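You operate a simulated robot arm through the tools that you are given. There is no shell and no other tool. Be economical: measure what you need, move in short steps, check, and stop when the job is done.

You are at the controls of a simulated two-armed robot. One attempt, no reset.

Task
Pick up the carton that says "filters" from the waist high shelf of the steel shelving with one hand, pass it to the other hand and put it on the chair side of the packing table. Set down upright: carton.

Only the result counts: the job must be done as asked and must still hold three seconds after the hand-in. Knocking over, shifting, dropping, spilling or breaking anything else fails it.

Robot
Two 7-joint arms with two-finger parallel grippers on one trunk, on a base that drives. Base frame: it is fixed to the floor where the robot stands at the start and does not move with it; the origin is under the middle of the robot, x ahead of it, y to its left, z up. Units: m, rad, N and s.
The left shoulder is at the start at [0.05, 0.161, 1.173], the right one opposite. With the tool pointing down near the work surface each hand reaches from about 0.24 to 0.68 m from the robot's upright axis, wherever it stands, measured 20 degrees to its own side. Places, roughly: chair side of the packing table [-0.3, 1.6, 0.9]. Payload 3.43 kg a hand.
The TCP of each hand is the grasp point between the finger pads, 0.03 m short of the fingertips. In the tool frame z runs along the fingers and y along their closing line. Largest opening 0.094 m; finger width 0.028, thickness 0.01; the body of the gripper, 0.05 by 0.096 m, starts 0.055 m behind the TCP.
Orientation is that of the tool frame in the base frame, as a unit quaternion [x, y, z, w]. With the fingers straight down and closing along the base's y, the tool's x points along the base's -x, its y along +y and its z along -z.

Tools
- The arms move only by the tool drive_tool. It takes "left_commands", "right_commands" or both (then of equal length, played together; a hand with none holds still); each is a list of rows, each a list of 7 numbers: the gripper command, from -1 (shut) to 1 (fully open), values between in proportion, then the shift along the tool's x, y, z in m, then the turn, a rotation vector about the tool's x, y, z in rad. In form: [[grip, tx, ty, tz, ax, ay, az], ...]. A call has 1 to 8 rows; each row is the pose to reach, as a shift and turn from the pose commanded when the call began, along the tool's axes at that moment. Rows are played at 5 a second. More than 0.05 m and 0.15 rad between two rows, or a gripper value outside its range, and nothing of the call is played. Where a pose cannot be reached the arm comes as near as it can. A force on the tool above 40 N (or 10 N above the force at the start of the call, whichever is more), or a blocked arm, ends the call early, and 0.2 s more pass. Each finger travels about 0.045 m/s and halts on what it meets, pressing with about 32 N; the grip force reading is that of the motor and also rises with nothing between the fingers. The clock runs only during rows and for 0.2 s after the last one: add rows that repeat a pose to give the fingers time. It gives the time, the measured TCP pose, the force on the tool (base axes), the opening and the grip force at its end, in the units of the frame above (readings bear some noise), with the torque about the TCP (base axes, N m) and any sound that the robot's microphone picked up.
- Cameras (640 x 400 px; columns grow to the right, rows downward): "scene" is now at [0.1203, -0.0381, 1.3138]; the picture's right is [-0.56, -0.83, 0.00], its down [-0.39, 0.26, -0.88] and it looks along [0.73, -0.49, -0.47] (base axes); focal length 257 px, centre (320, 200). "left" rides on the left gripper at [0.076, -0.014, -0.102] in its tool frame; the picture's right is [0.18, 0.98, 0.00], its down [-0.75, 0.14, -0.64] and it looks along [-0.63, 0.12, 0.77] (tool axes); focal length 243 px, centre (320, 200). "right" rides on the right gripper at [0.076, 0.014, -0.102] in its tool frame; the picture's right is [-0.18, 0.98, 0.00], its down [-0.75, -0.14, -0.64] and it looks along [-0.63, -0.12, 0.77] (tool axes); focal length 243 px, centre (320, 200). There is no depth. A picture from a camera that has moved, and an enlarged one, comes with that camera's place and axes in the base frame and with its lens. The place of the scene camera against the robot may be out by one fixed shift of up to 0.025 m in any direction.
- capture(camera): a new picture of that camera. No time passes.
- slide_trunk(by): slides the trunk up (or, below 0, down) by that many m; the arms and the scene camera ride with it, the base frame stays. It gives what a move gives, with no picture.
- steer(legs): drives the robot by 1 to 6 legs, each [ahead, left, turn to the left] in m, m and rad, along the robot's own axes; the way and the turn of a leg run together, so that a leg with both is an arc; at most 1.5 m and 3.142 rad a leg. The arms and the cameras ride along, it lands a little off, and it stops where it bumps. It gives what a move gives.
- head_to(pan, tilt): turns the head with the scene camera to pan (to the left, within 1.396 rad either way) and tilt (down, from -0.506 to 1.204), counted from straight ahead of the robot. It gives what a move gives.
- enlarge(camera, box): a new picture of the part [left, top, right, bottom] of that camera's present view, enlarged. No time passes.
- job_done(): hands the job in; it is judged then, once.

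Work in short steps. Places have to be worked out from the pictures, the camera data and where the tool is seen: move nearer, look again, correct. Check each grasp and each placing, and mend what went wrong. You have 120 turns and 100 pictures in all, those below and enlarged ones among them. Open the grippers and draw the arms clear of the work before you hand the job in, unless the task says otherwise; then end with one line.

The tools are called after ">>>" as a command line: name --argument value ..., lists and objects as JSON in quotes. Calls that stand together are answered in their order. drive_tool: Moves the arms, as the interface text tells. Its arguments: {"type":"object","properties":{"left_commands":{"type":"array","items":{"type":"array","items":{"type":"number"}}},"right_commands":{"type":"array","items":{"type":"array","items":{"type":"number"}}}},"required":[]} The other tools are called the same way: slide_trunk (by) slides the trunk up or down; steer (legs) drives the base; head_to (pan, tilt) turns the head that bears the scene camera; capture (camera) takes a picture; enlarge (camera, box) takes an enlarged picture of a part of a camera's view; job_done () hands the job in.

At the start:

```text
time: 0.0
left_tool_pos: [0.2813, -0.0417, 1.1853]
left_ee_rot: [-0.001, 1.0, -0.001, 0.001]
left_ft_force: [0.3, -0.2, -1.0]
left_moment: [-0.01, -0.01, -0.01]
left_grip_width: 0.0941
left_finger_force: 0.1
right_tool_pos: [0.2954, -0.3691, 1.1071]
right_ee_rot: [0.0, 1.0, 0.001, 0.0]
right_ft_force: [1.1, -1.6, -0.1]
right_moment: [0.02, 0.0, 0.02]
right_grip_width: 0.094
right_finger_force: 0.1
trunk travel left (down, up): [-0.2, 0.067]
robot x, y, heading: [-0.0003, 0.0008, -0.0]
head pan, tilt: [-0.593, 0.49]
```

scene: 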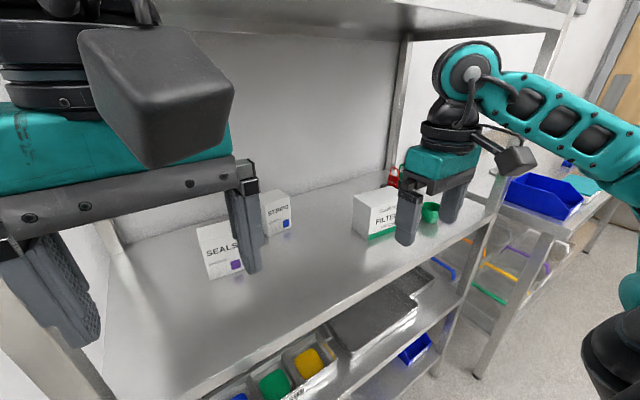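
right: 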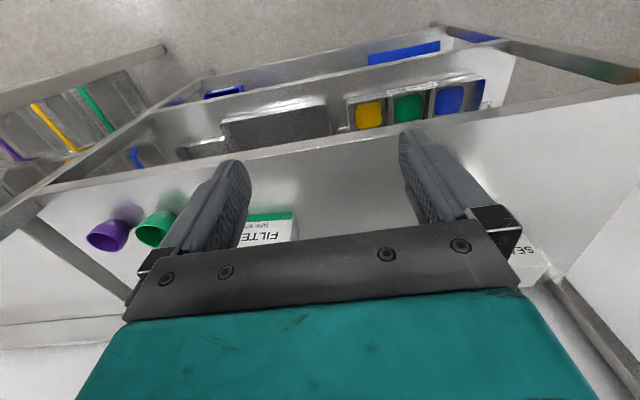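
left: 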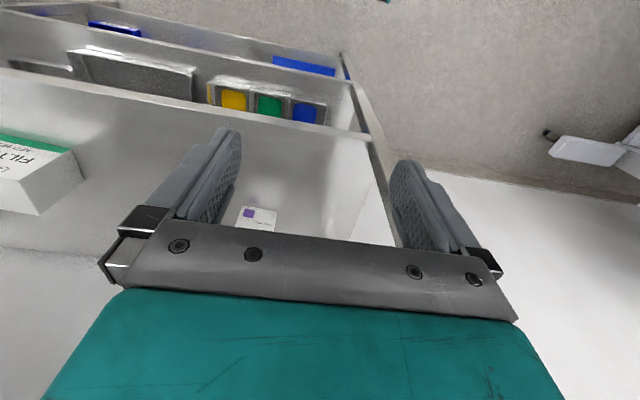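

The carton "FILTERS" stands on the shelf to the right, roughly at [0.55, -0.48, 0.9], partly hidden by the right gripper. I'll look closer and check the table side too.

>>> enlarge --camera "scene" --box '[320, 140, 520, 265]'

>>> enlarge --camera "left" --box '[0, 100, 200, 225]'

>>> enlarge --camera "right" --box '[60, 140, 380, 340]'

```text
3.20 times, centred on (420, 202) of scene
camera zoom: at [0.1203, -0.0381, 1.3138], right [-0.56, -0.83, 0.0], down [-0.39, 0.26, -0.88], along [0.73, -0.49, -0.47], focal length 822 px, centre (0, 192)
```

zoom: 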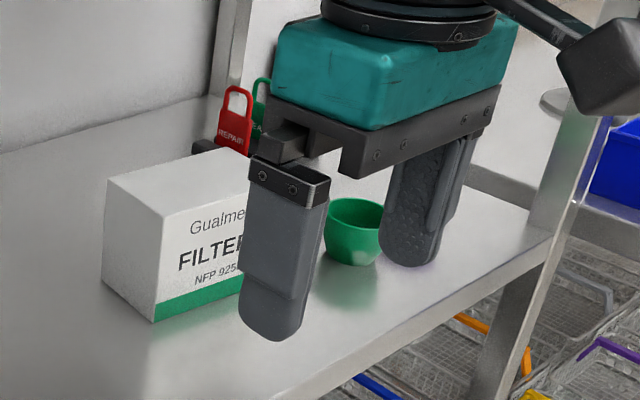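

```text
3.20 times, centred on (100, 162) of left
camera zoom: at [0.204, -0.0554, 1.2881], right [-0.19, 0.98, 0.0], down [0.75, 0.14, 0.64], along [0.63, 0.12, -0.77], focal length 776 px, centre (1024, 320)
```

zoom: 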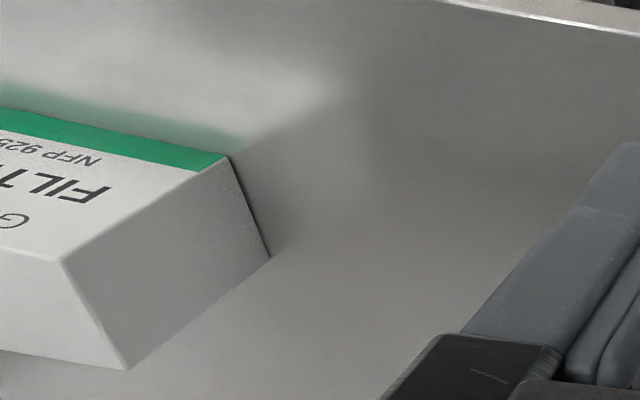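

```text
2.00 times, centred on (220, 240) of right
camera zoom: at [0.2188, -0.3552, 1.2082], right [0.18, 0.98, 0.0], down [0.75, -0.14, 0.64], along [0.63, -0.12, -0.77], focal length 485 px, centre (520, 120)
```

zoom: 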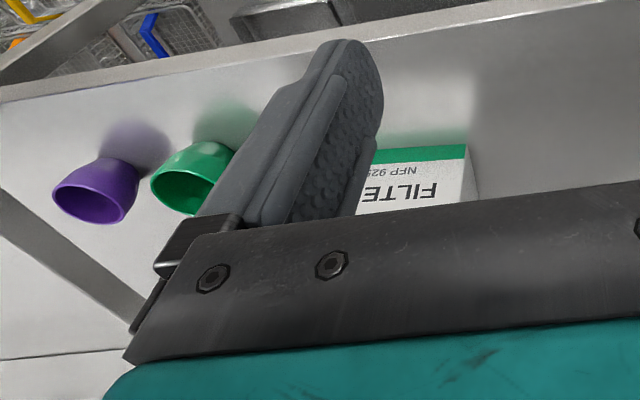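

Carton's front-left-bottom corner is at about [0.497,-0.456,0.89], depth 0.07, height 0.10. I look up for the upper shelf and to the left for the table.

>>> head_to --pan -0.6 --tilt -0.1

>>> capture --camera "scene"

>>> head_to --pan 1.39 --tilt 0.3

>>> capture --camera "scene"

```text
time: 1.0
left_tool_pos: [0.2808, -0.0425, 1.1864]
left_ee_rot: [-0.001, 1.0, -0.001, 0.0]
left_ft_force: [0.3, 0.1, 1.0]
left_moment: [0.02, -0.01, 0.0]
left_grip_width: 0.0941
left_finger_force: 0.0
right_tool_pos: [0.2956, -0.3683, 1.1057]
right_ee_rot: [0.0, 1.0, 0.0, 0.0]
right_ft_force: [0.4, 0.5, -0.3]
right_moment: [0.03, 0.01, 0.01]
right_grip_width: 0.0939
right_finger_force: 0.0
trunk travel left (down, up): [-0.2, 0.067]
robot x, y, heading: [0.0068, 0.0014, 0.003]
head pan, tilt: [-0.6, -0.099]
```

```text
93 pictures are left
camera scene: at [0.1166, -0.0363, 1.3679], right [-0.56, -0.83, 0.0], down [0.08, -0.06, -1.0], along [0.82, -0.56, 0.1], focal length 257 px, centre (320, 200)
```

scene: 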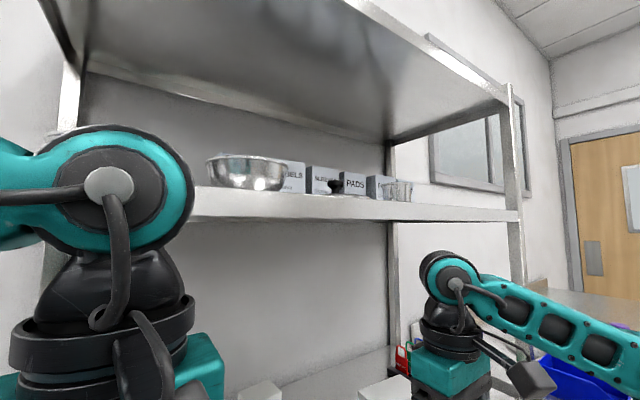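

```text
time: 2.9
left_tool_pos: [0.2815, -0.0416, 1.1862]
left_ee_rot: [-0.001, 1.0, -0.001, 0.0]
left_ft_force: [0.8, -0.6, 0.0]
left_moment: [0.02, 0.02, -0.02]
left_grip_width: 0.0939
left_finger_force: 0.0
right_tool_pos: [0.2955, -0.3698, 1.1069]
right_ee_rot: [0.0, 1.0, 0.0, 0.0]
right_ft_force: [0.1, 0.0, 0.4]
right_moment: [0.01, -0.03, -0.04]
right_grip_width: 0.0942
right_finger_force: 0.1
trunk travel left (down, up): [-0.2, 0.067]
robot x, y, heading: [0.0017, 0.0004, 0.005]
head pan, tilt: [1.389, 0.3]
```

```text
92 pictures are left
camera scene: at [0.0616, 0.1047, 1.3314], right [0.98, -0.18, 0.0], down [-0.05, -0.29, -0.96], along [0.17, 0.94, -0.3], focal length 257 px, centre (320, 200)
```

scene: 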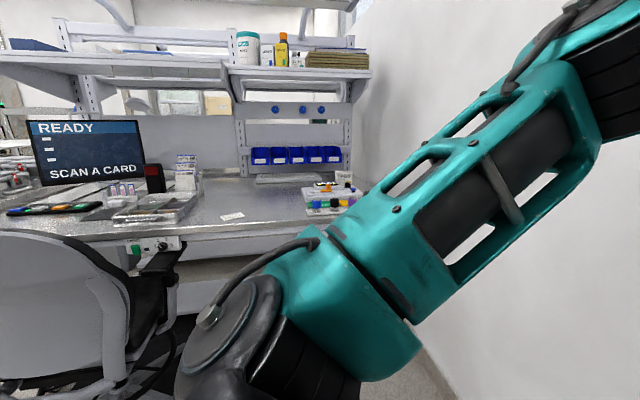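

The upper shelf is about 1.38 high, so there is room. The carton is 0.73 m off the axis, so I drive 0.22 m right and look at it again.

>>> steer --legs '[[0, -0.22, 0]]'

>>> head_to --pan -0.5 --tilt 0.6

>>> capture --camera "scene"

>>> capture --camera "right"

```text
time: 5.5
left_tool_pos: [0.2814, -0.259, 1.186]
left_ee_rot: [0.0, 1.0, 0.0, 0.0]
left_ft_force: [-0.2, -0.4, 0.1]
left_moment: [-0.02, 0.0, 0.01]
left_grip_width: 0.0941
left_finger_force: 0.0
right_tool_pos: [0.2957, -0.5868, 1.1064]
right_ee_rot: [0.002, 1.0, 0.001, 0.0]
right_ft_force: [0.2, -0.4, 0.2]
right_moment: [0.03, 0.04, 0.03]
right_grip_width: 0.094
right_finger_force: 0.0
trunk travel left (down, up): [-0.2, 0.067]
robot x, y, heading: [0.0004, -0.2149, 0.001]
head pan, tilt: [1.389, 0.3]
```

```text
time: 7.3
left_tool_pos: [0.28, -0.2583, 1.1868]
left_ee_rot: [0.0, 1.0, -0.001, 0.0]
left_ft_force: [-0.8, -0.5, -0.2]
left_moment: [0.02, -0.01, 0.0]
left_grip_width: 0.0941
left_finger_force: 0.0
right_tool_pos: [0.2958, -0.5867, 1.1069]
right_ee_rot: [0.001, 1.0, 0.0, 0.0]
right_ft_force: [-0.3, -0.4, 0.6]
right_moment: [0.01, -0.03, 0.02]
right_grip_width: 0.0939
right_finger_force: 0.1
trunk travel left (down, up): [-0.2, 0.067]
robot x, y, heading: [0.0008, -0.2167, -0.001]
head pan, tilt: [-0.499, 0.6]
```

```text
91 pictures are left
camera scene: at [0.1222, -0.2466, 1.3039], right [-0.48, -0.88, 0.0], down [-0.5, 0.27, -0.83], along [0.72, -0.4, -0.56], focal length 257 px, centre (320, 200)
```

scene: 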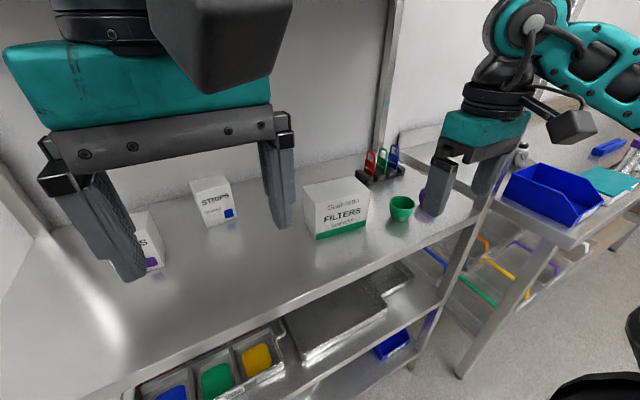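

```text
90 pictures are left
camera right: at [0.2183, -0.5725, 1.2083], right [0.19, 0.98, 0.0], down [0.75, -0.14, 0.64], along [0.63, -0.12, -0.77], focal length 243 px, centre (320, 200)
```

right: 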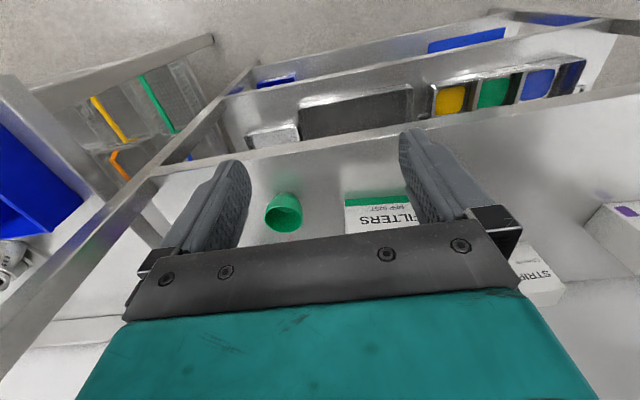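

>>> enlarge --camera "scene" --box '[280, 140, 440, 240]'

>>> enlarge --camera "right" --box '[240, 150, 480, 300]'

```text
4.00 times, centred on (360, 190) of scene
camera zoom: at [0.1222, -0.2466, 1.3039], right [-0.48, -0.88, 0.0], down [-0.5, 0.27, -0.83], along [0.72, -0.4, -0.56], focal length 1028 px, centre (160, 240)
```

zoom: 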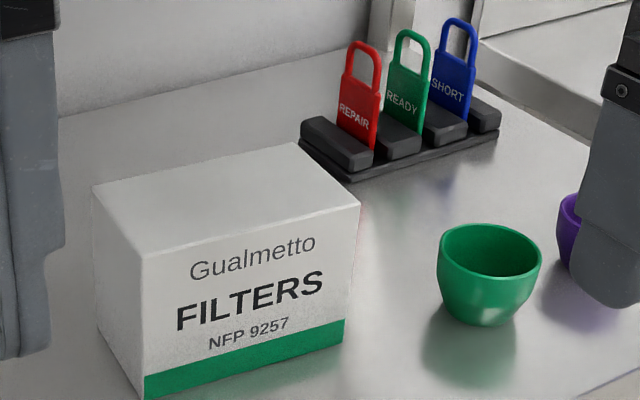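

```text
2.67 times, centred on (360, 225) of right
camera zoom: at [0.2183, -0.5725, 1.2083], right [0.19, 0.98, 0.0], down [0.75, -0.14, 0.64], along [0.63, -0.12, -0.77], focal length 647 px, centre (213, 133)
```

zoom: 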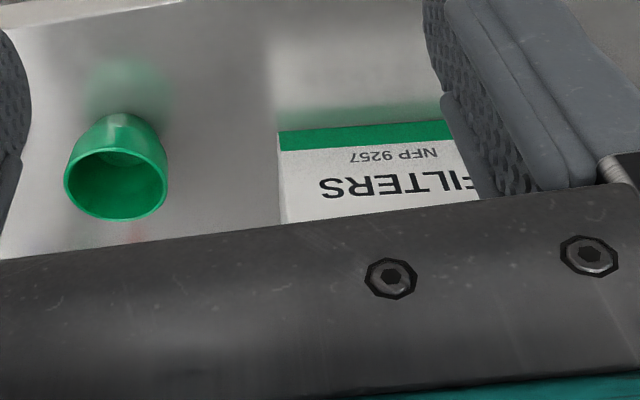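

Carton: about 0.128 wide × 0.07 deep × 0.10 high, centre near (0.525,-0.523), yawed about −0.11 rad. I'll turn the right hand in front of the shelf so its fingers close along the carton's depth, camera outward.

>>> drive_tool --right_commands '[[1, 0, 0, 0, 0, 0, -0.15], [1, 0, 0, 0, 0, 0, -0.3], [1, 0, 0, 0, 0, 0, -0.45], [1, 0, 0, 0, 0, 0, -0.6], [1, 0, 0, 0, 0, 0, -0.75], [1, 0, 0, 0, 0, 0, -0.9], [1, 0, 0, 0, 0, 0, -1.05], [1, 0, 0, 0, 0, 0, -1.2]]'

```text
time: 9.1
left_tool_pos: [0.2812, -0.2572, 1.1853]
left_ee_rot: [0.0, 1.0, -0.001, 0.001]
left_ft_force: [0.3, 0.9, 0.1]
left_moment: [-0.01, 0.01, -0.03]
left_grip_width: 0.0941
left_finger_force: 0.1
right_tool_pos: [0.2283, -0.4835, 1.1303]
right_ee_rot: [-0.557, 0.83, -0.001, -0.001]
right_ft_force: [0.2, -0.2, 0.5]
right_moment: [-0.01, 0.0, 0.01]
right_grip_width: 0.0942
right_finger_force: 0.1
right hand out of reach, approached as far as the arm can: row 4, 5, 6, 7, 8
trunk travel left (down, up): [-0.2, 0.067]
robot x, y, heading: [-0.0004, -0.2154, -0.002]
head pan, tilt: [-0.499, 0.6]
```

Orientation came but the position was pulled in. I'll test whether it's reachable further forward, at a safe height.

>>> drive_tool --right_commands '[[1, -0.02, -0.032, 0.01, 0, 0, 0], [1, -0.042, -0.063, 0.02, 0, 0, 0], [1, -0.063, -0.095, 0.03, 0, 0, 0], [1, -0.085, -0.127, 0.04, 0, 0, 0], [1, -0.085, -0.127, 0.04, 0, 0, 0]]'

```text
time: 10.3
left_tool_pos: [0.2804, -0.2593, 1.1865]
left_ee_rot: [0.001, 1.0, -0.001, 0.001]
left_ft_force: [0.0, -0.8, -0.6]
left_moment: [0.05, -0.03, 0.01]
left_grip_width: 0.0941
left_finger_force: 0.1
right_tool_pos: [0.3177, -0.4325, 1.1005]
right_ee_rot: [-0.563, 0.827, -0.001, 0.001]
right_ft_force: [0.3, -0.6, -0.4]
right_moment: [0.0, 0.0, 0.02]
right_grip_width: 0.0939
right_finger_force: 0.1
right hand out of reach, approached as far as the arm can: row 1, 2, 3, 4, 5
trunk travel left (down, up): [-0.2, 0.067]
robot x, y, heading: [0.0025, -0.2104, -0.001]
head pan, tilt: [-0.499, 0.6]
```

Camera-outward yaw is limited there. I'll turn the right hand back, moving it to its own side (left hand slightly away), then test the opposite yaw direction.

>>> drive_tool --right_commands '[[1, 0.02, -0.005, 0, 0, 0, 0.15], [1, 0.04, -0.01, 0, 0, 0, 0.3], [1, 0.06, -0.016, 0, 0, 0, 0.45], [1, 0.08, -0.022, 0, 0, 0, 0.6], [1, 0.1, -0.028, 0, 0, 0, 0.75], [1, 0.12, -0.034, 0, 0, 0, 0.9], [1, 0.14, -0.04, 0, 0, 0, 1.05], [1, 0.165, -0.045, 0, 0, 0, 1.2]]' --left_commands '[[1, 0, 0.02, 0, 0, 0, 0], [1, 0, 0.04, 0, 0, 0, 0], [1, 0, 0.06, 0, 0, 0, 0], [1, 0, 0.08, 0, 0, 0, 0], [1, 0, 0.1, 0, 0, 0, 0], [1, 0, 0.12, 0, 0, 0, 0], [1, 0, 0.14, 0, 0, 0, 0], [1, 0, 0.15, 0, 0, 0, 0]]'

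```text
time: 12.1
left_tool_pos: [0.2799, -0.1085, 1.1866]
left_ee_rot: [0.0, 1.0, -0.001, 0.001]
left_ft_force: [0.2, 0.5, -0.7]
left_moment: [0.01, 0.01, 0.01]
left_grip_width: 0.0938
left_finger_force: 0.1
right_tool_pos: [0.2992, -0.6028, 1.1004]
right_ee_rot: [0.001, 1.0, 0.0, 0.0]
right_ft_force: [-0.5, -0.8, -0.5]
right_moment: [0.0, -0.02, 0.0]
right_grip_width: 0.0942
right_finger_force: 0.1
trunk travel left (down, up): [-0.2, 0.067]
robot x, y, heading: [-0.0006, -0.2147, -0.003]
head pan, tilt: [-0.499, 0.6]
```

Back at yaw 0 and on target. Now I test the inward yaw.

>>> drive_tool --right_commands '[[1, 0, 0, 0, 0, 0, 0.15], [1, 0, 0, 0, 0, 0, 0.3], [1, 0, 0, 0, 0, 0, 0.45], [1, 0, 0, 0, 0, 0, 0.6], [1, 0, 0, 0, 0, 0, 0.75], [1, 0, 0, 0, 0, 0, 0.9], [1, 0, 0, 0, 0, 0, 1.05], [1, 0, 0, 0, 0, 0, 1.2]]'

```text
time: 13.9
left_tool_pos: [0.2813, -0.1087, 1.1866]
left_ee_rot: [0.0, 1.0, -0.001, 0.0]
left_ft_force: [-0.2, 0.2, 0.4]
left_moment: [0.02, -0.02, 0.0]
left_grip_width: 0.0938
left_finger_force: 0.0
right_tool_pos: [0.2996, -0.6032, 1.1003]
right_ee_rot: [0.567, 0.824, 0.001, 0.0]
right_ft_force: [-0.2, -1.1, 0.4]
right_moment: [0.0, 0.01, 0.0]
right_grip_width: 0.0941
right_finger_force: 0.1
trunk travel left (down, up): [-0.2, 0.067]
robot x, y, heading: [-0.0037, -0.2159, -0.002]
head pan, tilt: [-0.499, 0.6]
```

Inward yaw works. I finish the turn to −1.68 rad and move over the front of the carton at z≈1.07.

>>> drive_tool --right_commands '[[1, -0.004, 0.044, 0.007, 0, 0, 0.12], [1, -0.007, 0.088, 0.015, 0, 0, 0.24], [1, -0.011, 0.132, 0.022, 0, 0, 0.36], [1, -0.014, 0.177, 0.03, 0, 0, 0.475], [1, -0.014, 0.177, 0.03, 0, 0, 0.475]]'

>>> capture --camera "right"

>>> capture --camera "scene"

```text
time: 15.1
left_tool_pos: [0.2806, -0.1087, 1.1854]
left_ee_rot: [0.001, 1.0, -0.001, 0.0]
left_ft_force: [-0.4, -0.7, -0.1]
left_moment: [-0.01, 0.0, 0.03]
left_grip_width: 0.094
left_finger_force: 0.0
right_tool_pos: [0.4689, -0.5513, 1.0697]
right_ee_rot: [0.744, 0.669, 0.0, 0.0]
right_ft_force: [0.4, 0.0, 1.0]
right_moment: [-0.04, 0.0, -0.02]
right_grip_width: 0.0938
right_finger_force: 0.1
trunk travel left (down, up): [-0.2, 0.067]
robot x, y, heading: [-0.0016, -0.2163, -0.005]
head pan, tilt: [-0.499, 0.6]
```

```text
87 pictures are left
camera right: at [0.4906, -0.4772, 1.1711], right [0.96, -0.29, 0.0], down [-0.22, -0.73, 0.64], along [-0.18, -0.62, -0.77], focal length 243 px, centre (320, 200)
```

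right: 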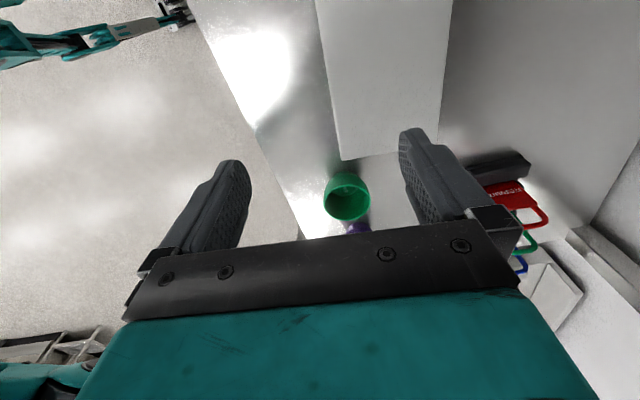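

```text
86 pictures are left
camera scene: at [0.1218, -0.2469, 1.304], right [-0.48, -0.88, 0.0], down [-0.5, 0.27, -0.83], along [0.72, -0.4, -0.56], focal length 257 px, centre (320, 200)
```

scene: 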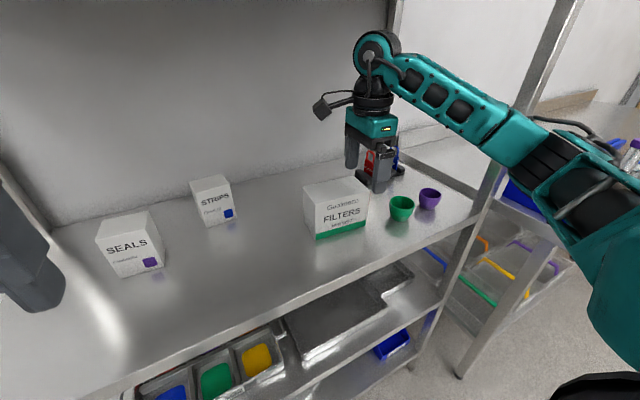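

The right image fits: the carton top's centre line at y≈−0.555 is x≈0.520. I centre the hand above it.

>>> drive_tool --right_commands '[[1, 0.001, 0.026, 0, 0, 0, 0], [1, 0.002, 0.051, 0, 0, 0, 0], [1, 0.002, 0.051, 0, 0, 0, 0]]'

>>> capture --camera "right"

>>> enlarge --camera "scene" --box '[280, 100, 440, 250]'

```text
time: 15.9
left_tool_pos: [0.2799, -0.109, 1.187]
left_ee_rot: [0.0, 1.0, -0.001, 0.0]
left_ft_force: [0.0, 0.6, -0.1]
left_moment: [0.01, 0.0, 0.02]
left_grip_width: 0.0939
left_finger_force: 0.0
right_tool_pos: [0.5218, -0.5552, 1.0711]
right_ee_rot: [0.743, 0.669, -0.001, 0.0]
right_ft_force: [1.1, 0.0, -0.6]
right_moment: [0.01, -0.02, 0.0]
right_grip_width: 0.094
right_finger_force: 0.0
trunk travel left (down, up): [-0.2, 0.067]
robot x, y, heading: [-0.0001, -0.2184, 0.003]
head pan, tilt: [-0.499, 0.6]
```

```text
85 pictures are left
camera right: at [0.5427, -0.4818, 1.1718], right [0.96, -0.29, 0.0], down [-0.22, -0.73, 0.64], along [-0.18, -0.62, -0.77], focal length 243 px, centre (320, 200)
```

right: 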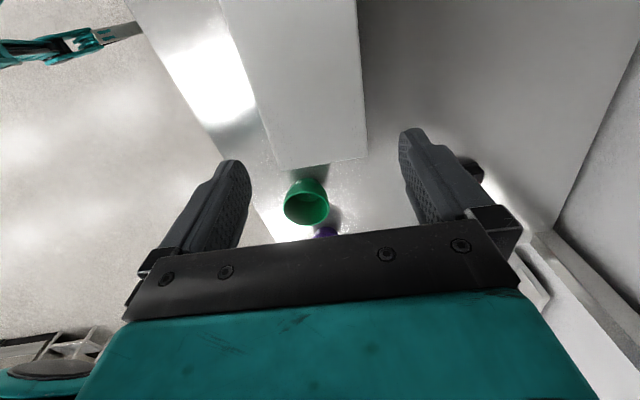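

```text
2.67 times, centred on (360, 175) of scene
camera zoom: at [0.122, -0.2468, 1.3039], right [-0.48, -0.88, 0.0], down [-0.5, 0.27, -0.83], along [0.72, -0.4, -0.56], focal length 685 px, centre (213, 267)
```

zoom: 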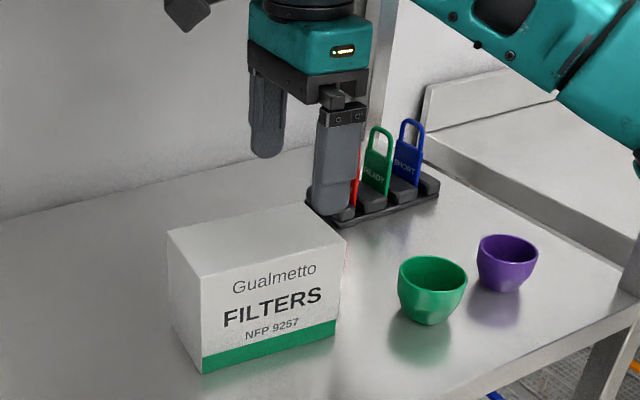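

The carton centre line lies ~5 mm toward the front of the TCP; I correct and lower to just above the top, then look.

>>> drive_tool --right_commands '[[1, 0, -0.005, 0.018, 0, 0, 0], [1, 0, -0.005, 0.036, 0, 0, 0], [1, 0, -0.005, 0.036, 0, 0, 0]]'

>>> capture --camera "right"

>>> enlarge --camera "scene" --box '[280, 120, 440, 220]'

```text
time: 16.7
left_tool_pos: [0.2814, -0.1094, 1.186]
left_ee_rot: [0.0, 1.0, -0.001, 0.0]
left_ft_force: [-0.2, -0.6, 1.0]
left_moment: [-0.01, -0.01, -0.01]
left_grip_width: 0.094
left_finger_force: 0.1
right_tool_pos: [0.5166, -0.5559, 1.0349]
right_ee_rot: [0.743, 0.669, 0.0, 0.0]
right_ft_force: [0.0, -0.1, -0.3]
right_moment: [-0.04, -0.04, -0.04]
right_grip_width: 0.0941
right_finger_force: 0.0
trunk travel left (down, up): [-0.2, 0.067]
robot x, y, heading: [0.0003, -0.2203, -0.003]
head pan, tilt: [-0.499, 0.6]
```

```text
83 pictures are left
camera right: at [0.5383, -0.4812, 1.1358], right [0.96, -0.29, 0.0], down [-0.22, -0.73, 0.64], along [-0.18, -0.62, -0.77], focal length 243 px, centre (320, 200)
```

right: 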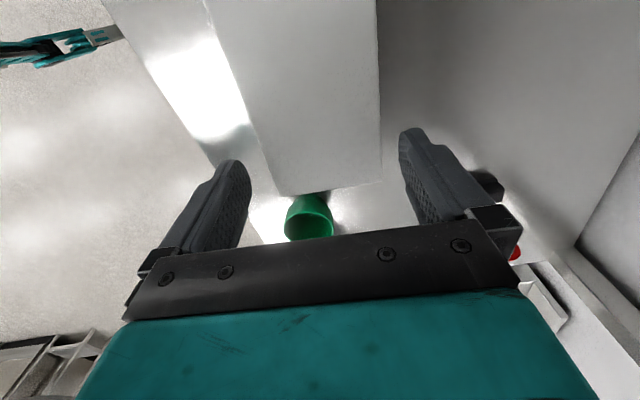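

```text
4.00 times, centred on (360, 170) of scene
camera zoom: at [0.1221, -0.2467, 1.3039], right [-0.48, -0.88, 0.0], down [-0.5, 0.27, -0.83], along [0.72, -0.4, -0.56], focal length 1028 px, centre (160, 320)
```

zoom: 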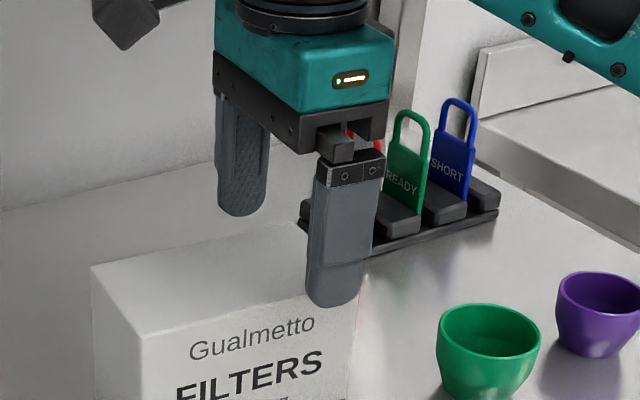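

Measured gaps: about 13 mm front and 7 mm back, so I shift 3 mm to the back and go down to TCP z≈0.965.

>>> drive_tool --right_commands '[[1, 0, 0.003, 0.0, 0, 0, 0], [1, 0, 0.003, 0.02, 0, 0, 0], [1, 0, 0.003, 0.04, 0, 0, 0], [1, 0, 0.003, 0.055, 0, 0, 0], [1, 0, 0.003, 0.069, 0, 0, 0], [1, 0, 0.003, 0.069, 0, 0, 0]]'

>>> capture --camera "right"

>>> enlarge --camera "scene" --box '[280, 120, 440, 250]'

```text
time: 18.1
left_tool_pos: [0.2814, -0.1076, 1.1852]
left_ee_rot: [0.0, 1.0, -0.002, 0.0]
left_ft_force: [0.6, 0.6, -0.1]
left_moment: [-0.03, 0.0, 0.02]
left_grip_width: 0.0938
left_finger_force: 0.1
right_tool_pos: [0.5194, -0.5551, 0.9661]
right_ee_rot: [0.743, 0.669, -0.001, 0.0]
right_ft_force: [-0.7, -0.5, -0.2]
right_moment: [0.0, 0.0, 0.0]
right_grip_width: 0.0939
right_finger_force: 0.0
trunk travel left (down, up): [-0.2, 0.067]
robot x, y, heading: [0.0014, -0.2161, 0.004]
head pan, tilt: [-0.499, 0.6]
```

```text
81 pictures are left
camera right: at [0.5409, -0.4814, 1.0667], right [0.96, -0.29, 0.0], down [-0.22, -0.73, 0.64], along [-0.18, -0.62, -0.77], focal length 243 px, centre (320, 200)
```

right: 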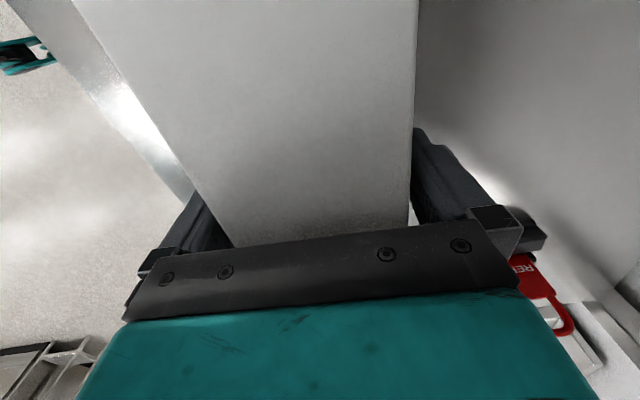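

```text
3.08 times, centred on (360, 185) of scene
camera zoom: at [0.1221, -0.2467, 1.3039], right [-0.48, -0.88, 0.0], down [-0.5, 0.27, -0.83], along [0.72, -0.4, -0.56], focal length 791 px, centre (197, 246)
```

zoom: 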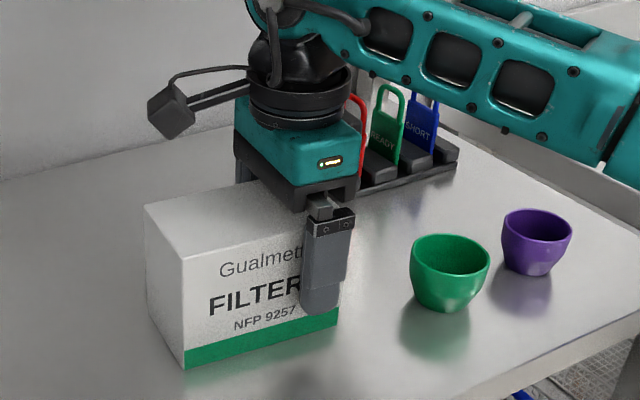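

Fingers straddle the carton cleanly; closing.

>>> drive_tool --right_commands '[[0.5, 0, 0, 0, 0, 0, 0], [0, 0, 0, 0, 0, 0, 0], [-0.5, 0, 0, 0, 0, 0, 0], [-1, 0, 0, 0, 0, 0, 0], [-1, 0, 0, 0, 0, 0, 0], [-1, 0, 0, 0, 0, 0, 0]]'

```text
time: 19.5
left_tool_pos: [0.2814, -0.1088, 1.1859]
left_ee_rot: [0.0, 1.0, 0.0, 0.0]
left_ft_force: [0.1, 0.1, -0.4]
left_moment: [-0.01, 0.03, 0.02]
left_grip_width: 0.0941
left_finger_force: 0.0
right_tool_pos: [0.5193, -0.5554, 0.9644]
right_ee_rot: [0.743, 0.669, 0.0, 0.0]
right_ft_force: [-0.2, -1.1, -0.8]
right_moment: [-0.1, 0.0, 0.02]
right_grip_width: 0.079
right_finger_force: 32.5
trunk travel left (down, up): [-0.2, 0.067]
robot x, y, heading: [-0.0016, -0.2219, -0.004]
head pan, tilt: [-0.499, 0.6]
```

Gripped, depth 0.079. I lift 5 cm slowly and check.

>>> drive_tool --right_commands '[[-1, 0, 0, -0.01, 0, 0, 0], [-1, 0, 0, -0.02, 0, 0, 0], [-1, 0, 0, -0.035, 0, 0, 0], [-1, 0, 0, -0.05, 0, 0, 0], [-1, 0, 0, -0.065, 0, 0, 0], [-1, 0, 0, -0.065, 0, 0, 0]]'

>>> capture --camera "scene"

```text
time: 20.9
left_tool_pos: [0.2806, -0.109, 1.1867]
left_ee_rot: [0.0, 1.0, -0.001, 0.0]
left_ft_force: [0.3, -0.1, 0.2]
left_moment: [0.02, 0.01, 0.01]
left_grip_width: 0.0938
left_finger_force: 0.1
right_tool_pos: [0.5194, -0.5569, 1.0304]
right_ee_rot: [0.743, 0.669, 0.0, 0.0]
right_ft_force: [0.1, -0.2, -1.6]
right_moment: [-0.07, 0.0, -0.04]
right_grip_width: 0.0792
right_finger_force: 31.4
trunk travel left (down, up): [-0.2, 0.067]
robot x, y, heading: [0.0012, -0.2188, 0.0]
head pan, tilt: [-0.499, 0.6]
```

```text
79 pictures are left
camera scene: at [0.1224, -0.2469, 1.3039], right [-0.48, -0.88, 0.0], down [-0.5, 0.27, -0.82], along [0.72, -0.4, -0.57], focal length 257 px, centre (320, 200)
```

scene: 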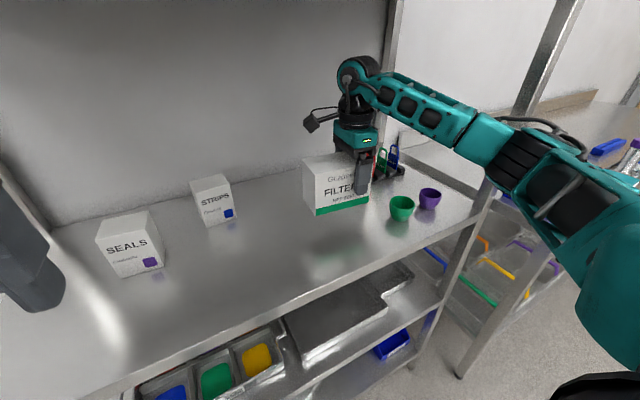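

Carton lifted cleanly and it is light. I pull it straight out of the shelf.

>>> drive_tool --right_commands '[[-1, -0.004, -0.04, 0, 0, 0, 0], [-1, -0.008, -0.08, 0, 0, 0, 0], [-1, -0.012, -0.12, 0, 0, 0, 0], [-1, -0.017, -0.16, 0, 0, 0, 0], [-1, -0.021, -0.2, 0, 0, 0, 0], [-1, -0.024, -0.23, 0, 0, 0, 0], [-1, -0.024, -0.23, 0, 0, 0, 0]]'

>>> steer --legs '[[-0.3, 0, 0]]'

>>> capture --camera "scene"

```text
time: 22.5
left_tool_pos: [0.2814, -0.1086, 1.1866]
left_ee_rot: [0.0, 1.0, -0.001, 0.0]
left_ft_force: [-0.6, 0.3, -0.4]
left_moment: [-0.01, -0.03, 0.0]
left_grip_width: 0.0941
left_finger_force: 0.1
right_tool_pos: [0.2849, -0.557, 1.03]
right_ee_rot: [0.743, 0.669, 0.0, 0.0]
right_ft_force: [0.4, 0.2, -2.8]
right_moment: [-0.09, 0.0, -0.02]
right_grip_width: 0.0792
right_finger_force: 32.0
trunk travel left (down, up): [-0.2, 0.067]
robot x, y, heading: [-0.0015, -0.217, -0.002]
head pan, tilt: [-0.499, 0.6]
```

```text
time: 24.5
left_tool_pos: [-0.0153, -0.109, 1.1869]
left_ee_rot: [-0.001, 1.0, -0.001, 0.001]
left_ft_force: [0.1, 0.1, 0.5]
left_moment: [0.0, -0.01, -0.03]
left_grip_width: 0.0938
left_finger_force: 0.0
right_tool_pos: [-0.0101, -0.5555, 1.0299]
right_ee_rot: [0.743, 0.669, 0.0, 0.0]
right_ft_force: [0.2, 1.6, -3.0]
right_moment: [-0.05, 0.03, -0.04]
right_grip_width: 0.0791
right_finger_force: 31.6
trunk travel left (down, up): [-0.2, 0.067]
robot x, y, heading: [-0.2953, -0.2184, -0.006]
head pan, tilt: [-0.499, 0.6]
```

```text
78 pictures are left
camera scene: at [-0.1751, -0.2465, 1.304], right [-0.48, -0.88, 0.0], down [-0.5, 0.27, -0.83], along [0.72, -0.39, -0.56], focal length 257 px, centre (320, 200)
```

scene: 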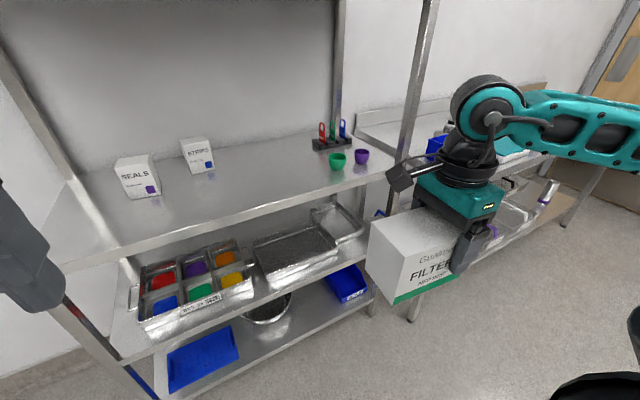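

Clear of the shelf. I turn the right hand to yaw −0.5 and bring the carton in front of the chest for the handover.

>>> drive_tool --right_commands '[[-1, 0.03, 0.026, 0.004, 0, 0, -0.147], [-1, 0.06, 0.052, 0.008, 0, 0, -0.295], [-1, 0.09, 0.079, 0.012, 0, 0, -0.442], [-1, 0.12, 0.105, 0.016, 0, 0, -0.59], [-1, 0.15, 0.132, 0.02, 0, 0, -0.737], [-1, 0.18, 0.158, 0.024, 0, 0, -0.885], [-1, 0.21, 0.185, 0.028, 0, 0, -1.032], [-1, 0.24, 0.211, 0.03, 0, 0, -1.18]]'

>>> head_to --pan -0.1 --tilt 0.7

>>> capture --camera "scene"

```text
time: 26.3
left_tool_pos: [-0.0151, -0.108, 1.1851]
left_ee_rot: [-0.001, 1.0, -0.001, 0.0]
left_ft_force: [-1.4, -0.1, 0.4]
left_moment: [0.03, -0.01, 0.05]
left_grip_width: 0.0942
left_finger_force: 0.0
right_tool_pos: [0.2249, -0.3393, 0.9998]
right_ee_rot: [0.244, 0.97, -0.001, -0.001]
right_ft_force: [-0.6, 0.6, -3.0]
right_moment: [-0.05, -0.05, -0.03]
right_grip_width: 0.079
right_finger_force: 32.1
trunk travel left (down, up): [-0.2, 0.067]
robot x, y, heading: [-0.2994, -0.2159, -0.003]
head pan, tilt: [-0.499, 0.6]
```

```text
time: 27.2
left_tool_pos: [-0.0164, -0.1085, 1.185]
left_ee_rot: [-0.001, 1.0, -0.003, -0.001]
left_ft_force: [0.3, -0.2, -0.1]
left_moment: [0.01, 0.0, -0.03]
left_grip_width: 0.0941
left_finger_force: 0.0
right_tool_pos: [0.2234, -0.3398, 1.0013]
right_ee_rot: [0.244, 0.97, 0.0, 0.0]
right_ft_force: [-0.7, -0.5, -0.7]
right_moment: [-0.07, -0.08, -0.02]
right_grip_width: 0.079
right_finger_force: 31.7
trunk travel left (down, up): [-0.2, 0.067]
robot x, y, heading: [-0.2961, -0.2184, -0.003]
head pan, tilt: [-0.099, 0.7]
```

```text
77 pictures are left
camera scene: at [-0.1676, -0.2127, 1.2953], right [-0.1, -0.99, 0.0], down [-0.64, 0.06, -0.76], along [0.76, -0.08, -0.64], focal length 257 px, centre (320, 200)
```

scene: 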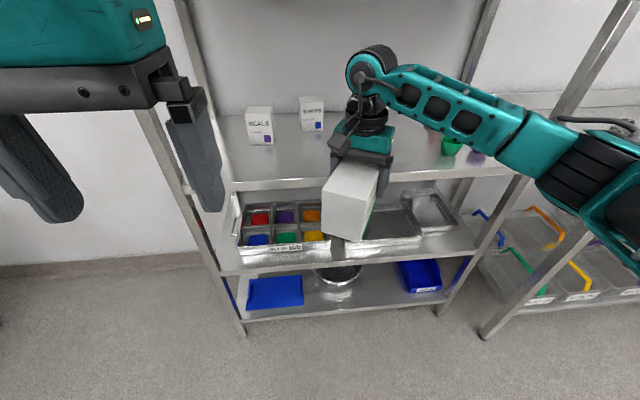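

Carton is held well. Plan: left hand takes the near lower end, pitched 0.85 rad, from the robot side. First, I yaw the left hand by −0.49 and move it closer.

>>> drive_tool --left_commands '[[1, -0.011, -0.022, 0.009, 0, 0, 0.123], [1, -0.022, -0.045, 0.018, 0, 0, 0.247], [1, -0.034, -0.067, 0.027, 0, 0, 0.37], [1, -0.045, -0.09, 0.036, 0, 0, 0.493], [1, -0.045, -0.09, 0.036, 0, 0, 0.493]]'

```text
time: 28.4
left_tool_pos: [0.03, -0.199, 1.1503]
left_ee_rot: [0.243, 0.97, -0.001, 0.001]
left_ft_force: [0.9, 0.7, 0.2]
left_moment: [0.0, -0.01, -0.02]
left_grip_width: 0.0942
left_finger_force: 0.0
right_tool_pos: [0.2234, -0.3408, 1.0011]
right_ee_rot: [0.244, 0.97, -0.001, 0.0]
right_ft_force: [0.6, 0.5, -1.6]
right_moment: [-0.01, -0.05, -0.01]
right_grip_width: 0.079
right_finger_force: 31.7
trunk travel left (down, up): [-0.2, 0.067]
robot x, y, heading: [-0.2947, -0.2156, -0.003]
head pan, tilt: [-0.099, 0.7]
```

Now pitching the left hand by 0.85 rad while moving to a pre-grasp point 0.12 m back from the grasp.

>>> drive_tool --left_commands '[[1, -0.011, -0.005, 0.016, 0, -0.142, 0], [1, -0.023, -0.01, 0.031, 0, -0.283, 0], [1, -0.034, -0.016, 0.047, 0, -0.425, 0], [1, -0.045, -0.021, 0.063, 0, -0.567, 0], [1, -0.057, -0.026, 0.078, 0, -0.708, 0], [1, -0.068, -0.0316, 0.094, 0, -0.85, 0], [1, -0.068, -0.0316, 0.094, 0, -0.85, 0]]'

>>> capture --camera "left"

>>> capture --camera "scene"

```text
time: 30.0
left_tool_pos: [0.0749, -0.2571, 1.056]
left_ee_rot: [0.221, 0.883, -0.102, 0.4]
left_ft_force: [-0.9, 0.7, -0.6]
left_moment: [0.0, 0.01, 0.0]
left_grip_width: 0.094
left_finger_force: 0.1
right_tool_pos: [0.2231, -0.3402, 1.0022]
right_ee_rot: [0.245, 0.97, 0.0, 0.0]
right_ft_force: [0.1, 0.0, -2.1]
right_moment: [-0.05, -0.04, 0.01]
right_grip_width: 0.0793
right_finger_force: 32.1
trunk travel left (down, up): [-0.2, 0.067]
robot x, y, heading: [-0.3014, -0.2144, 0.001]
head pan, tilt: [-0.099, 0.7]
```

```text
76 pictures are left
camera left: at [-0.0455, -0.21, 1.0659], right [0.36, 0.92, -0.14], down [0.08, 0.12, 0.99], along [0.93, -0.36, -0.03], focal length 243 px, centre (320, 200)
```

left: 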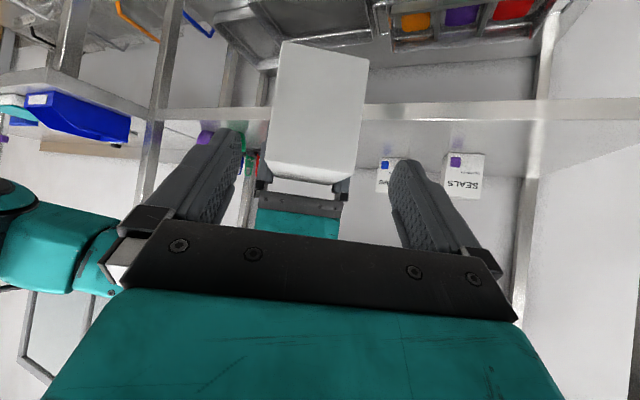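

```text
75 pictures are left
camera scene: at [-0.1676, -0.2126, 1.2953], right [-0.1, -1.0, 0.0], down [-0.64, 0.06, -0.76], along [0.76, -0.08, -0.64], focal length 257 px, centre (320, 200)
```

scene: 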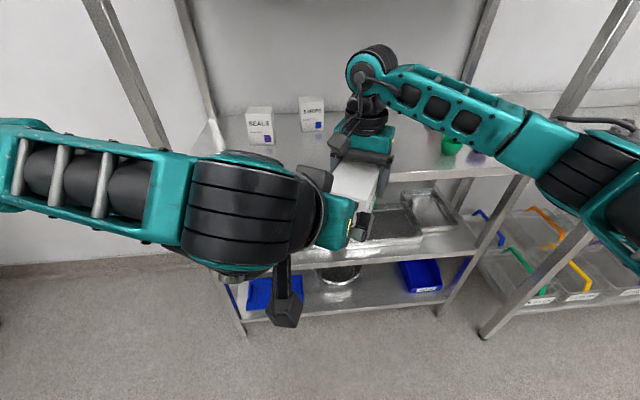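

Geometry matches. I correct 3 mm sideways and approach 7 cm along the fingers, then look.

>>> drive_tool --left_commands '[[1, 0, -0.003, 0.02, 0, 0, 0], [1, 0, -0.003, 0.045, 0, 0, 0], [1, 0, -0.003, 0.07, 0, 0, 0], [1, 0, -0.003, 0.07, 0, 0, 0]]'

>>> capture --camera "left"

>>> enlarge --camera "scene" --box '[240, 40, 460, 340]'

```text
time: 31.0
left_tool_pos: [0.119, -0.2875, 1.0101]
left_ee_rot: [0.221, 0.883, -0.101, 0.401]
left_ft_force: [0.2, -0.1, -0.3]
left_moment: [0.05, 0.01, -0.01]
left_grip_width: 0.0939
left_finger_force: 0.1
right_tool_pos: [0.2235, -0.3408, 1.0023]
right_ee_rot: [0.245, 0.97, 0.0, 0.0]
right_ft_force: [-0.3, -0.4, -2.1]
right_moment: [-0.04, -0.02, -0.02]
right_grip_width: 0.0792
right_finger_force: 31.7
trunk travel left (down, up): [-0.2, 0.067]
robot x, y, heading: [-0.299, -0.2154, 0.001]
head pan, tilt: [-0.099, 0.7]
```

```text
74 pictures are left
camera left: at [-0.0007, -0.2386, 1.0194], right [0.36, 0.92, -0.14], down [0.08, 0.12, 0.99], along [0.93, -0.36, -0.03], focal length 243 px, centre (320, 200)
```

left: 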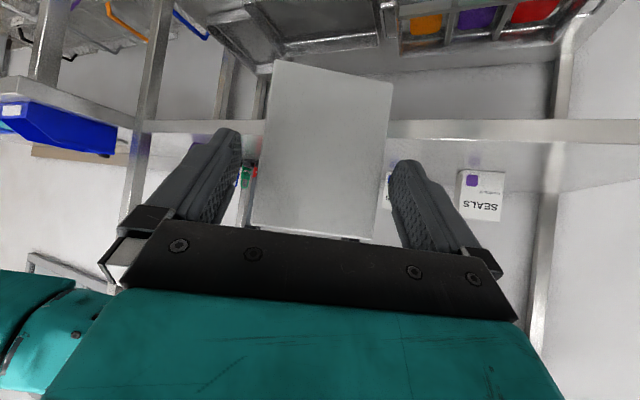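

```text
1.33 times, centred on (350, 190) of scene
camera zoom: at [-0.1676, -0.2125, 1.2953], right [-0.1, -1.0, 0.0], down [-0.64, 0.06, -0.76], along [0.76, -0.08, -0.64], focal length 343 px, centre (280, 213)
```

zoom: 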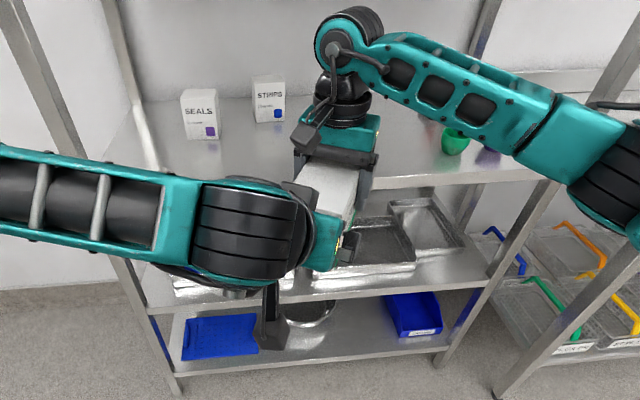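

Centred within 2 mm. I advance the last 5 cm with that correction.

>>> drive_tool --left_commands '[[1, 0, 0.002, 0.015, 0, 0, 0], [1, 0, 0.002, 0.03, 0, 0, 0], [1, 0, 0.002, 0.04, 0, 0, 0], [1, 0, 0.002, 0.049, 0, 0, 0], [1, 0, 0.002, 0.049, 0, 0, 0]]'

>>> capture --camera "left"

>>> enlarge --camera "scene" --box '[300, 80, 420, 260]'

```text
time: 32.2
left_tool_pos: [0.1523, -0.3024, 0.9788]
left_ee_rot: [0.222, 0.883, -0.101, 0.4]
left_ft_force: [0.5, -0.2, 0.1]
left_moment: [0.0, 0.01, 0.03]
left_grip_width: 0.0941
left_finger_force: 0.0
right_tool_pos: [0.2227, -0.34, 1.0013]
right_ee_rot: [0.246, 0.969, 0.0, 0.001]
right_ft_force: [-0.2, 0.6, -2.3]
right_moment: [-0.04, -0.1, -0.04]
right_grip_width: 0.079
right_finger_force: 32.0
trunk travel left (down, up): [-0.2, 0.067]
robot x, y, heading: [-0.2967, -0.2184, -0.0]
head pan, tilt: [-0.099, 0.7]
```

```text
72 pictures are left
camera left: at [0.0327, -0.2537, 0.9875], right [0.36, 0.92, -0.14], down [0.08, 0.12, 0.99], along [0.93, -0.36, -0.03], focal length 243 px, centre (320, 200)
```

left: 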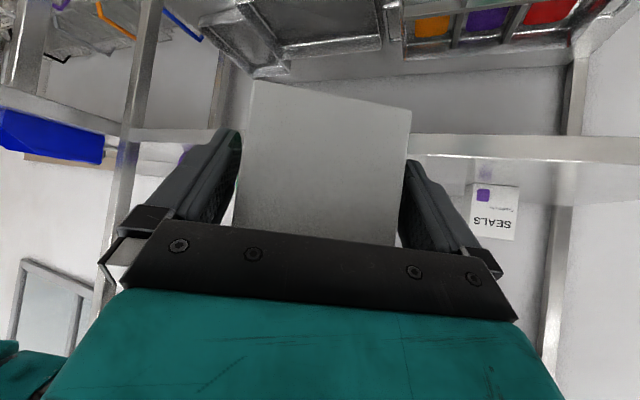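

```text
2.22 times, centred on (360, 170) of scene
camera zoom: at [-0.1676, -0.2126, 1.2953], right [-0.1, -1.0, 0.0], down [-0.64, 0.06, -0.76], along [0.76, -0.08, -0.64], focal length 571 px, centre (231, 267)
```

zoom: 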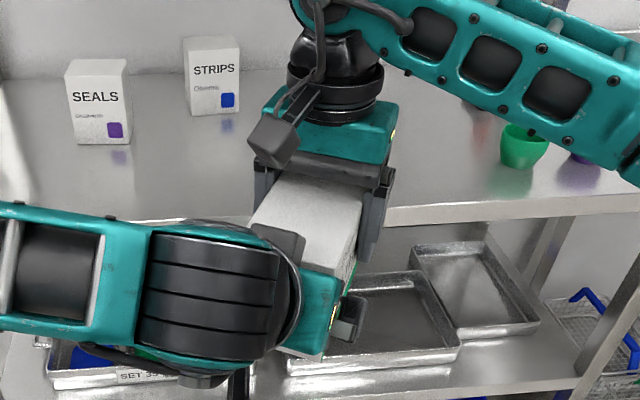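

Straddled with no contact force. Closing the left gripper.

>>> drive_tool --left_commands '[[0.7, 0, 0, 0, 0, 0, 0], [0.5, 0, 0, 0, 0, 0, 0], [0.2, 0, 0, 0, 0, 0, 0], [-0.3, 0, 0, 0, 0, 0, 0], [-1, 0, 0, 0, 0, 0, 0], [-1, 0, 0, 0, 0, 0, 0], [-1, 0, 0, 0, 0, 0, 0]]'

```text
time: 33.8
left_tool_pos: [0.1522, -0.3022, 0.9784]
left_ee_rot: [0.221, 0.884, -0.101, 0.4]
left_ft_force: [-0.4, -5.4, -0.4]
left_moment: [0.15, -0.07, -0.01]
left_grip_width: 0.0794
left_finger_force: 31.6
right_tool_pos: [0.2231, -0.3398, 1.0016]
right_ee_rot: [0.245, 0.97, 0.0, 0.0]
right_ft_force: [1.8, 5.2, 0.0]
right_moment: [-0.02, 0.12, -0.44]
right_grip_width: 0.079
right_finger_force: 32.2
trunk travel left (down, up): [-0.2, 0.067]
robot x, y, heading: [-0.2955, -0.2166, -0.001]
head pan, tilt: [-0.099, 0.7]
```

Both hands hold it (0.079 m) with little stress. I open the right hand and then draw it straight up.

>>> drive_tool --right_commands '[[0, 0, 0, 0, 0, 0, 0], [1, 0, 0, 0, 0, 0, 0], [1, 0, 0, 0, 0, 0, 0], [1, 0, 0, 0, 0, 0, 0]]'

>>> drive_tool --right_commands '[[1, 0, 0, -0.02, 0, 0, 0], [1, -0.005, 0, -0.045, 0, 0, 0], [1, -0.02, 0, -0.08, 0, 0, 0], [1, -0.04, 0, -0.12, 0, 0, 0], [1, -0.04, 0, -0.12, 0, 0, 0]]'

>>> capture --camera "scene"

>>> capture --camera "left"

```text
time: 34.8
left_tool_pos: [0.1528, -0.302, 0.9789]
left_ee_rot: [0.221, 0.884, -0.101, 0.401]
left_ft_force: [0.6, 0.1, 0.2]
left_moment: [0.05, 0.09, 0.02]
left_grip_width: 0.0791
left_finger_force: 32.0
right_tool_pos: [0.2236, -0.3404, 1.002]
right_ee_rot: [0.245, 0.97, -0.001, 0.0]
right_ft_force: [0.2, -0.8, 0.0]
right_moment: [-0.01, 0.0, -0.05]
right_grip_width: 0.0938
right_finger_force: 0.0
trunk travel left (down, up): [-0.2, 0.067]
robot x, y, heading: [-0.2948, -0.2191, 0.003]
head pan, tilt: [-0.099, 0.7]
```

```text
time: 36.0
left_tool_pos: [0.1521, -0.3023, 0.9776]
left_ee_rot: [0.22, 0.884, -0.1, 0.4]
left_ft_force: [-0.8, 0.1, -0.3]
left_moment: [0.04, 0.06, -0.03]
left_grip_width: 0.079
left_finger_force: 32.3
right_tool_pos: [0.2603, -0.357, 1.1216]
right_ee_rot: [0.245, 0.97, 0.0, 0.0]
right_ft_force: [-0.4, 0.1, -0.6]
right_moment: [0.0, -0.02, -0.02]
right_grip_width: 0.0939
right_finger_force: 0.2
trunk travel left (down, up): [-0.2, 0.067]
robot x, y, heading: [-0.3004, -0.2178, -0.001]
head pan, tilt: [-0.099, 0.7]
```

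```text
70 pictures are left
camera scene: at [-0.1675, -0.2127, 1.2952], right [-0.1, -1.0, 0.0], down [-0.64, 0.06, -0.76], along [0.76, -0.08, -0.64], focal length 257 px, centre (320, 200)
```

scene: 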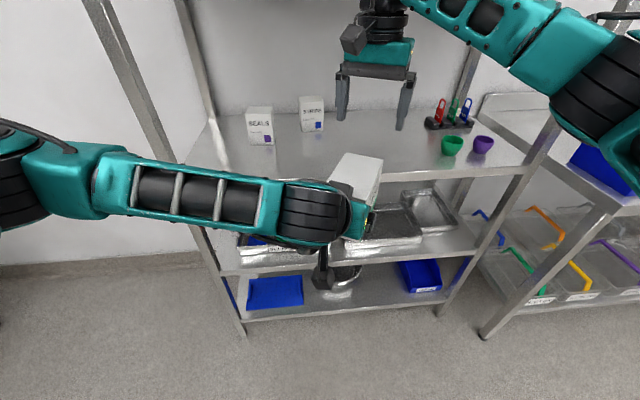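

```text
69 pictures are left
camera left: at [0.0327, -0.2538, 0.9876], right [0.36, 0.92, -0.14], down [0.08, 0.12, 0.99], along [0.93, -0.36, -0.03], focal length 243 px, centre (320, 200)
```

left: 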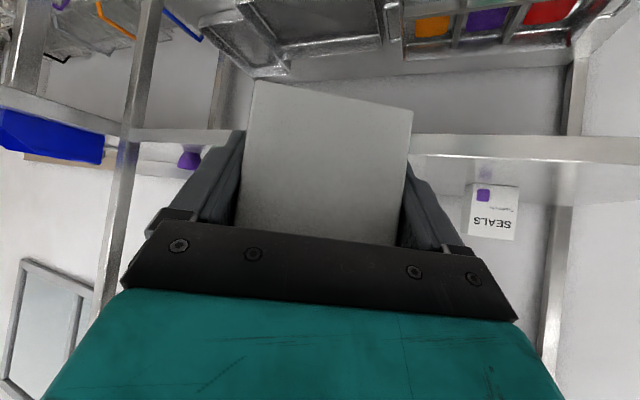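

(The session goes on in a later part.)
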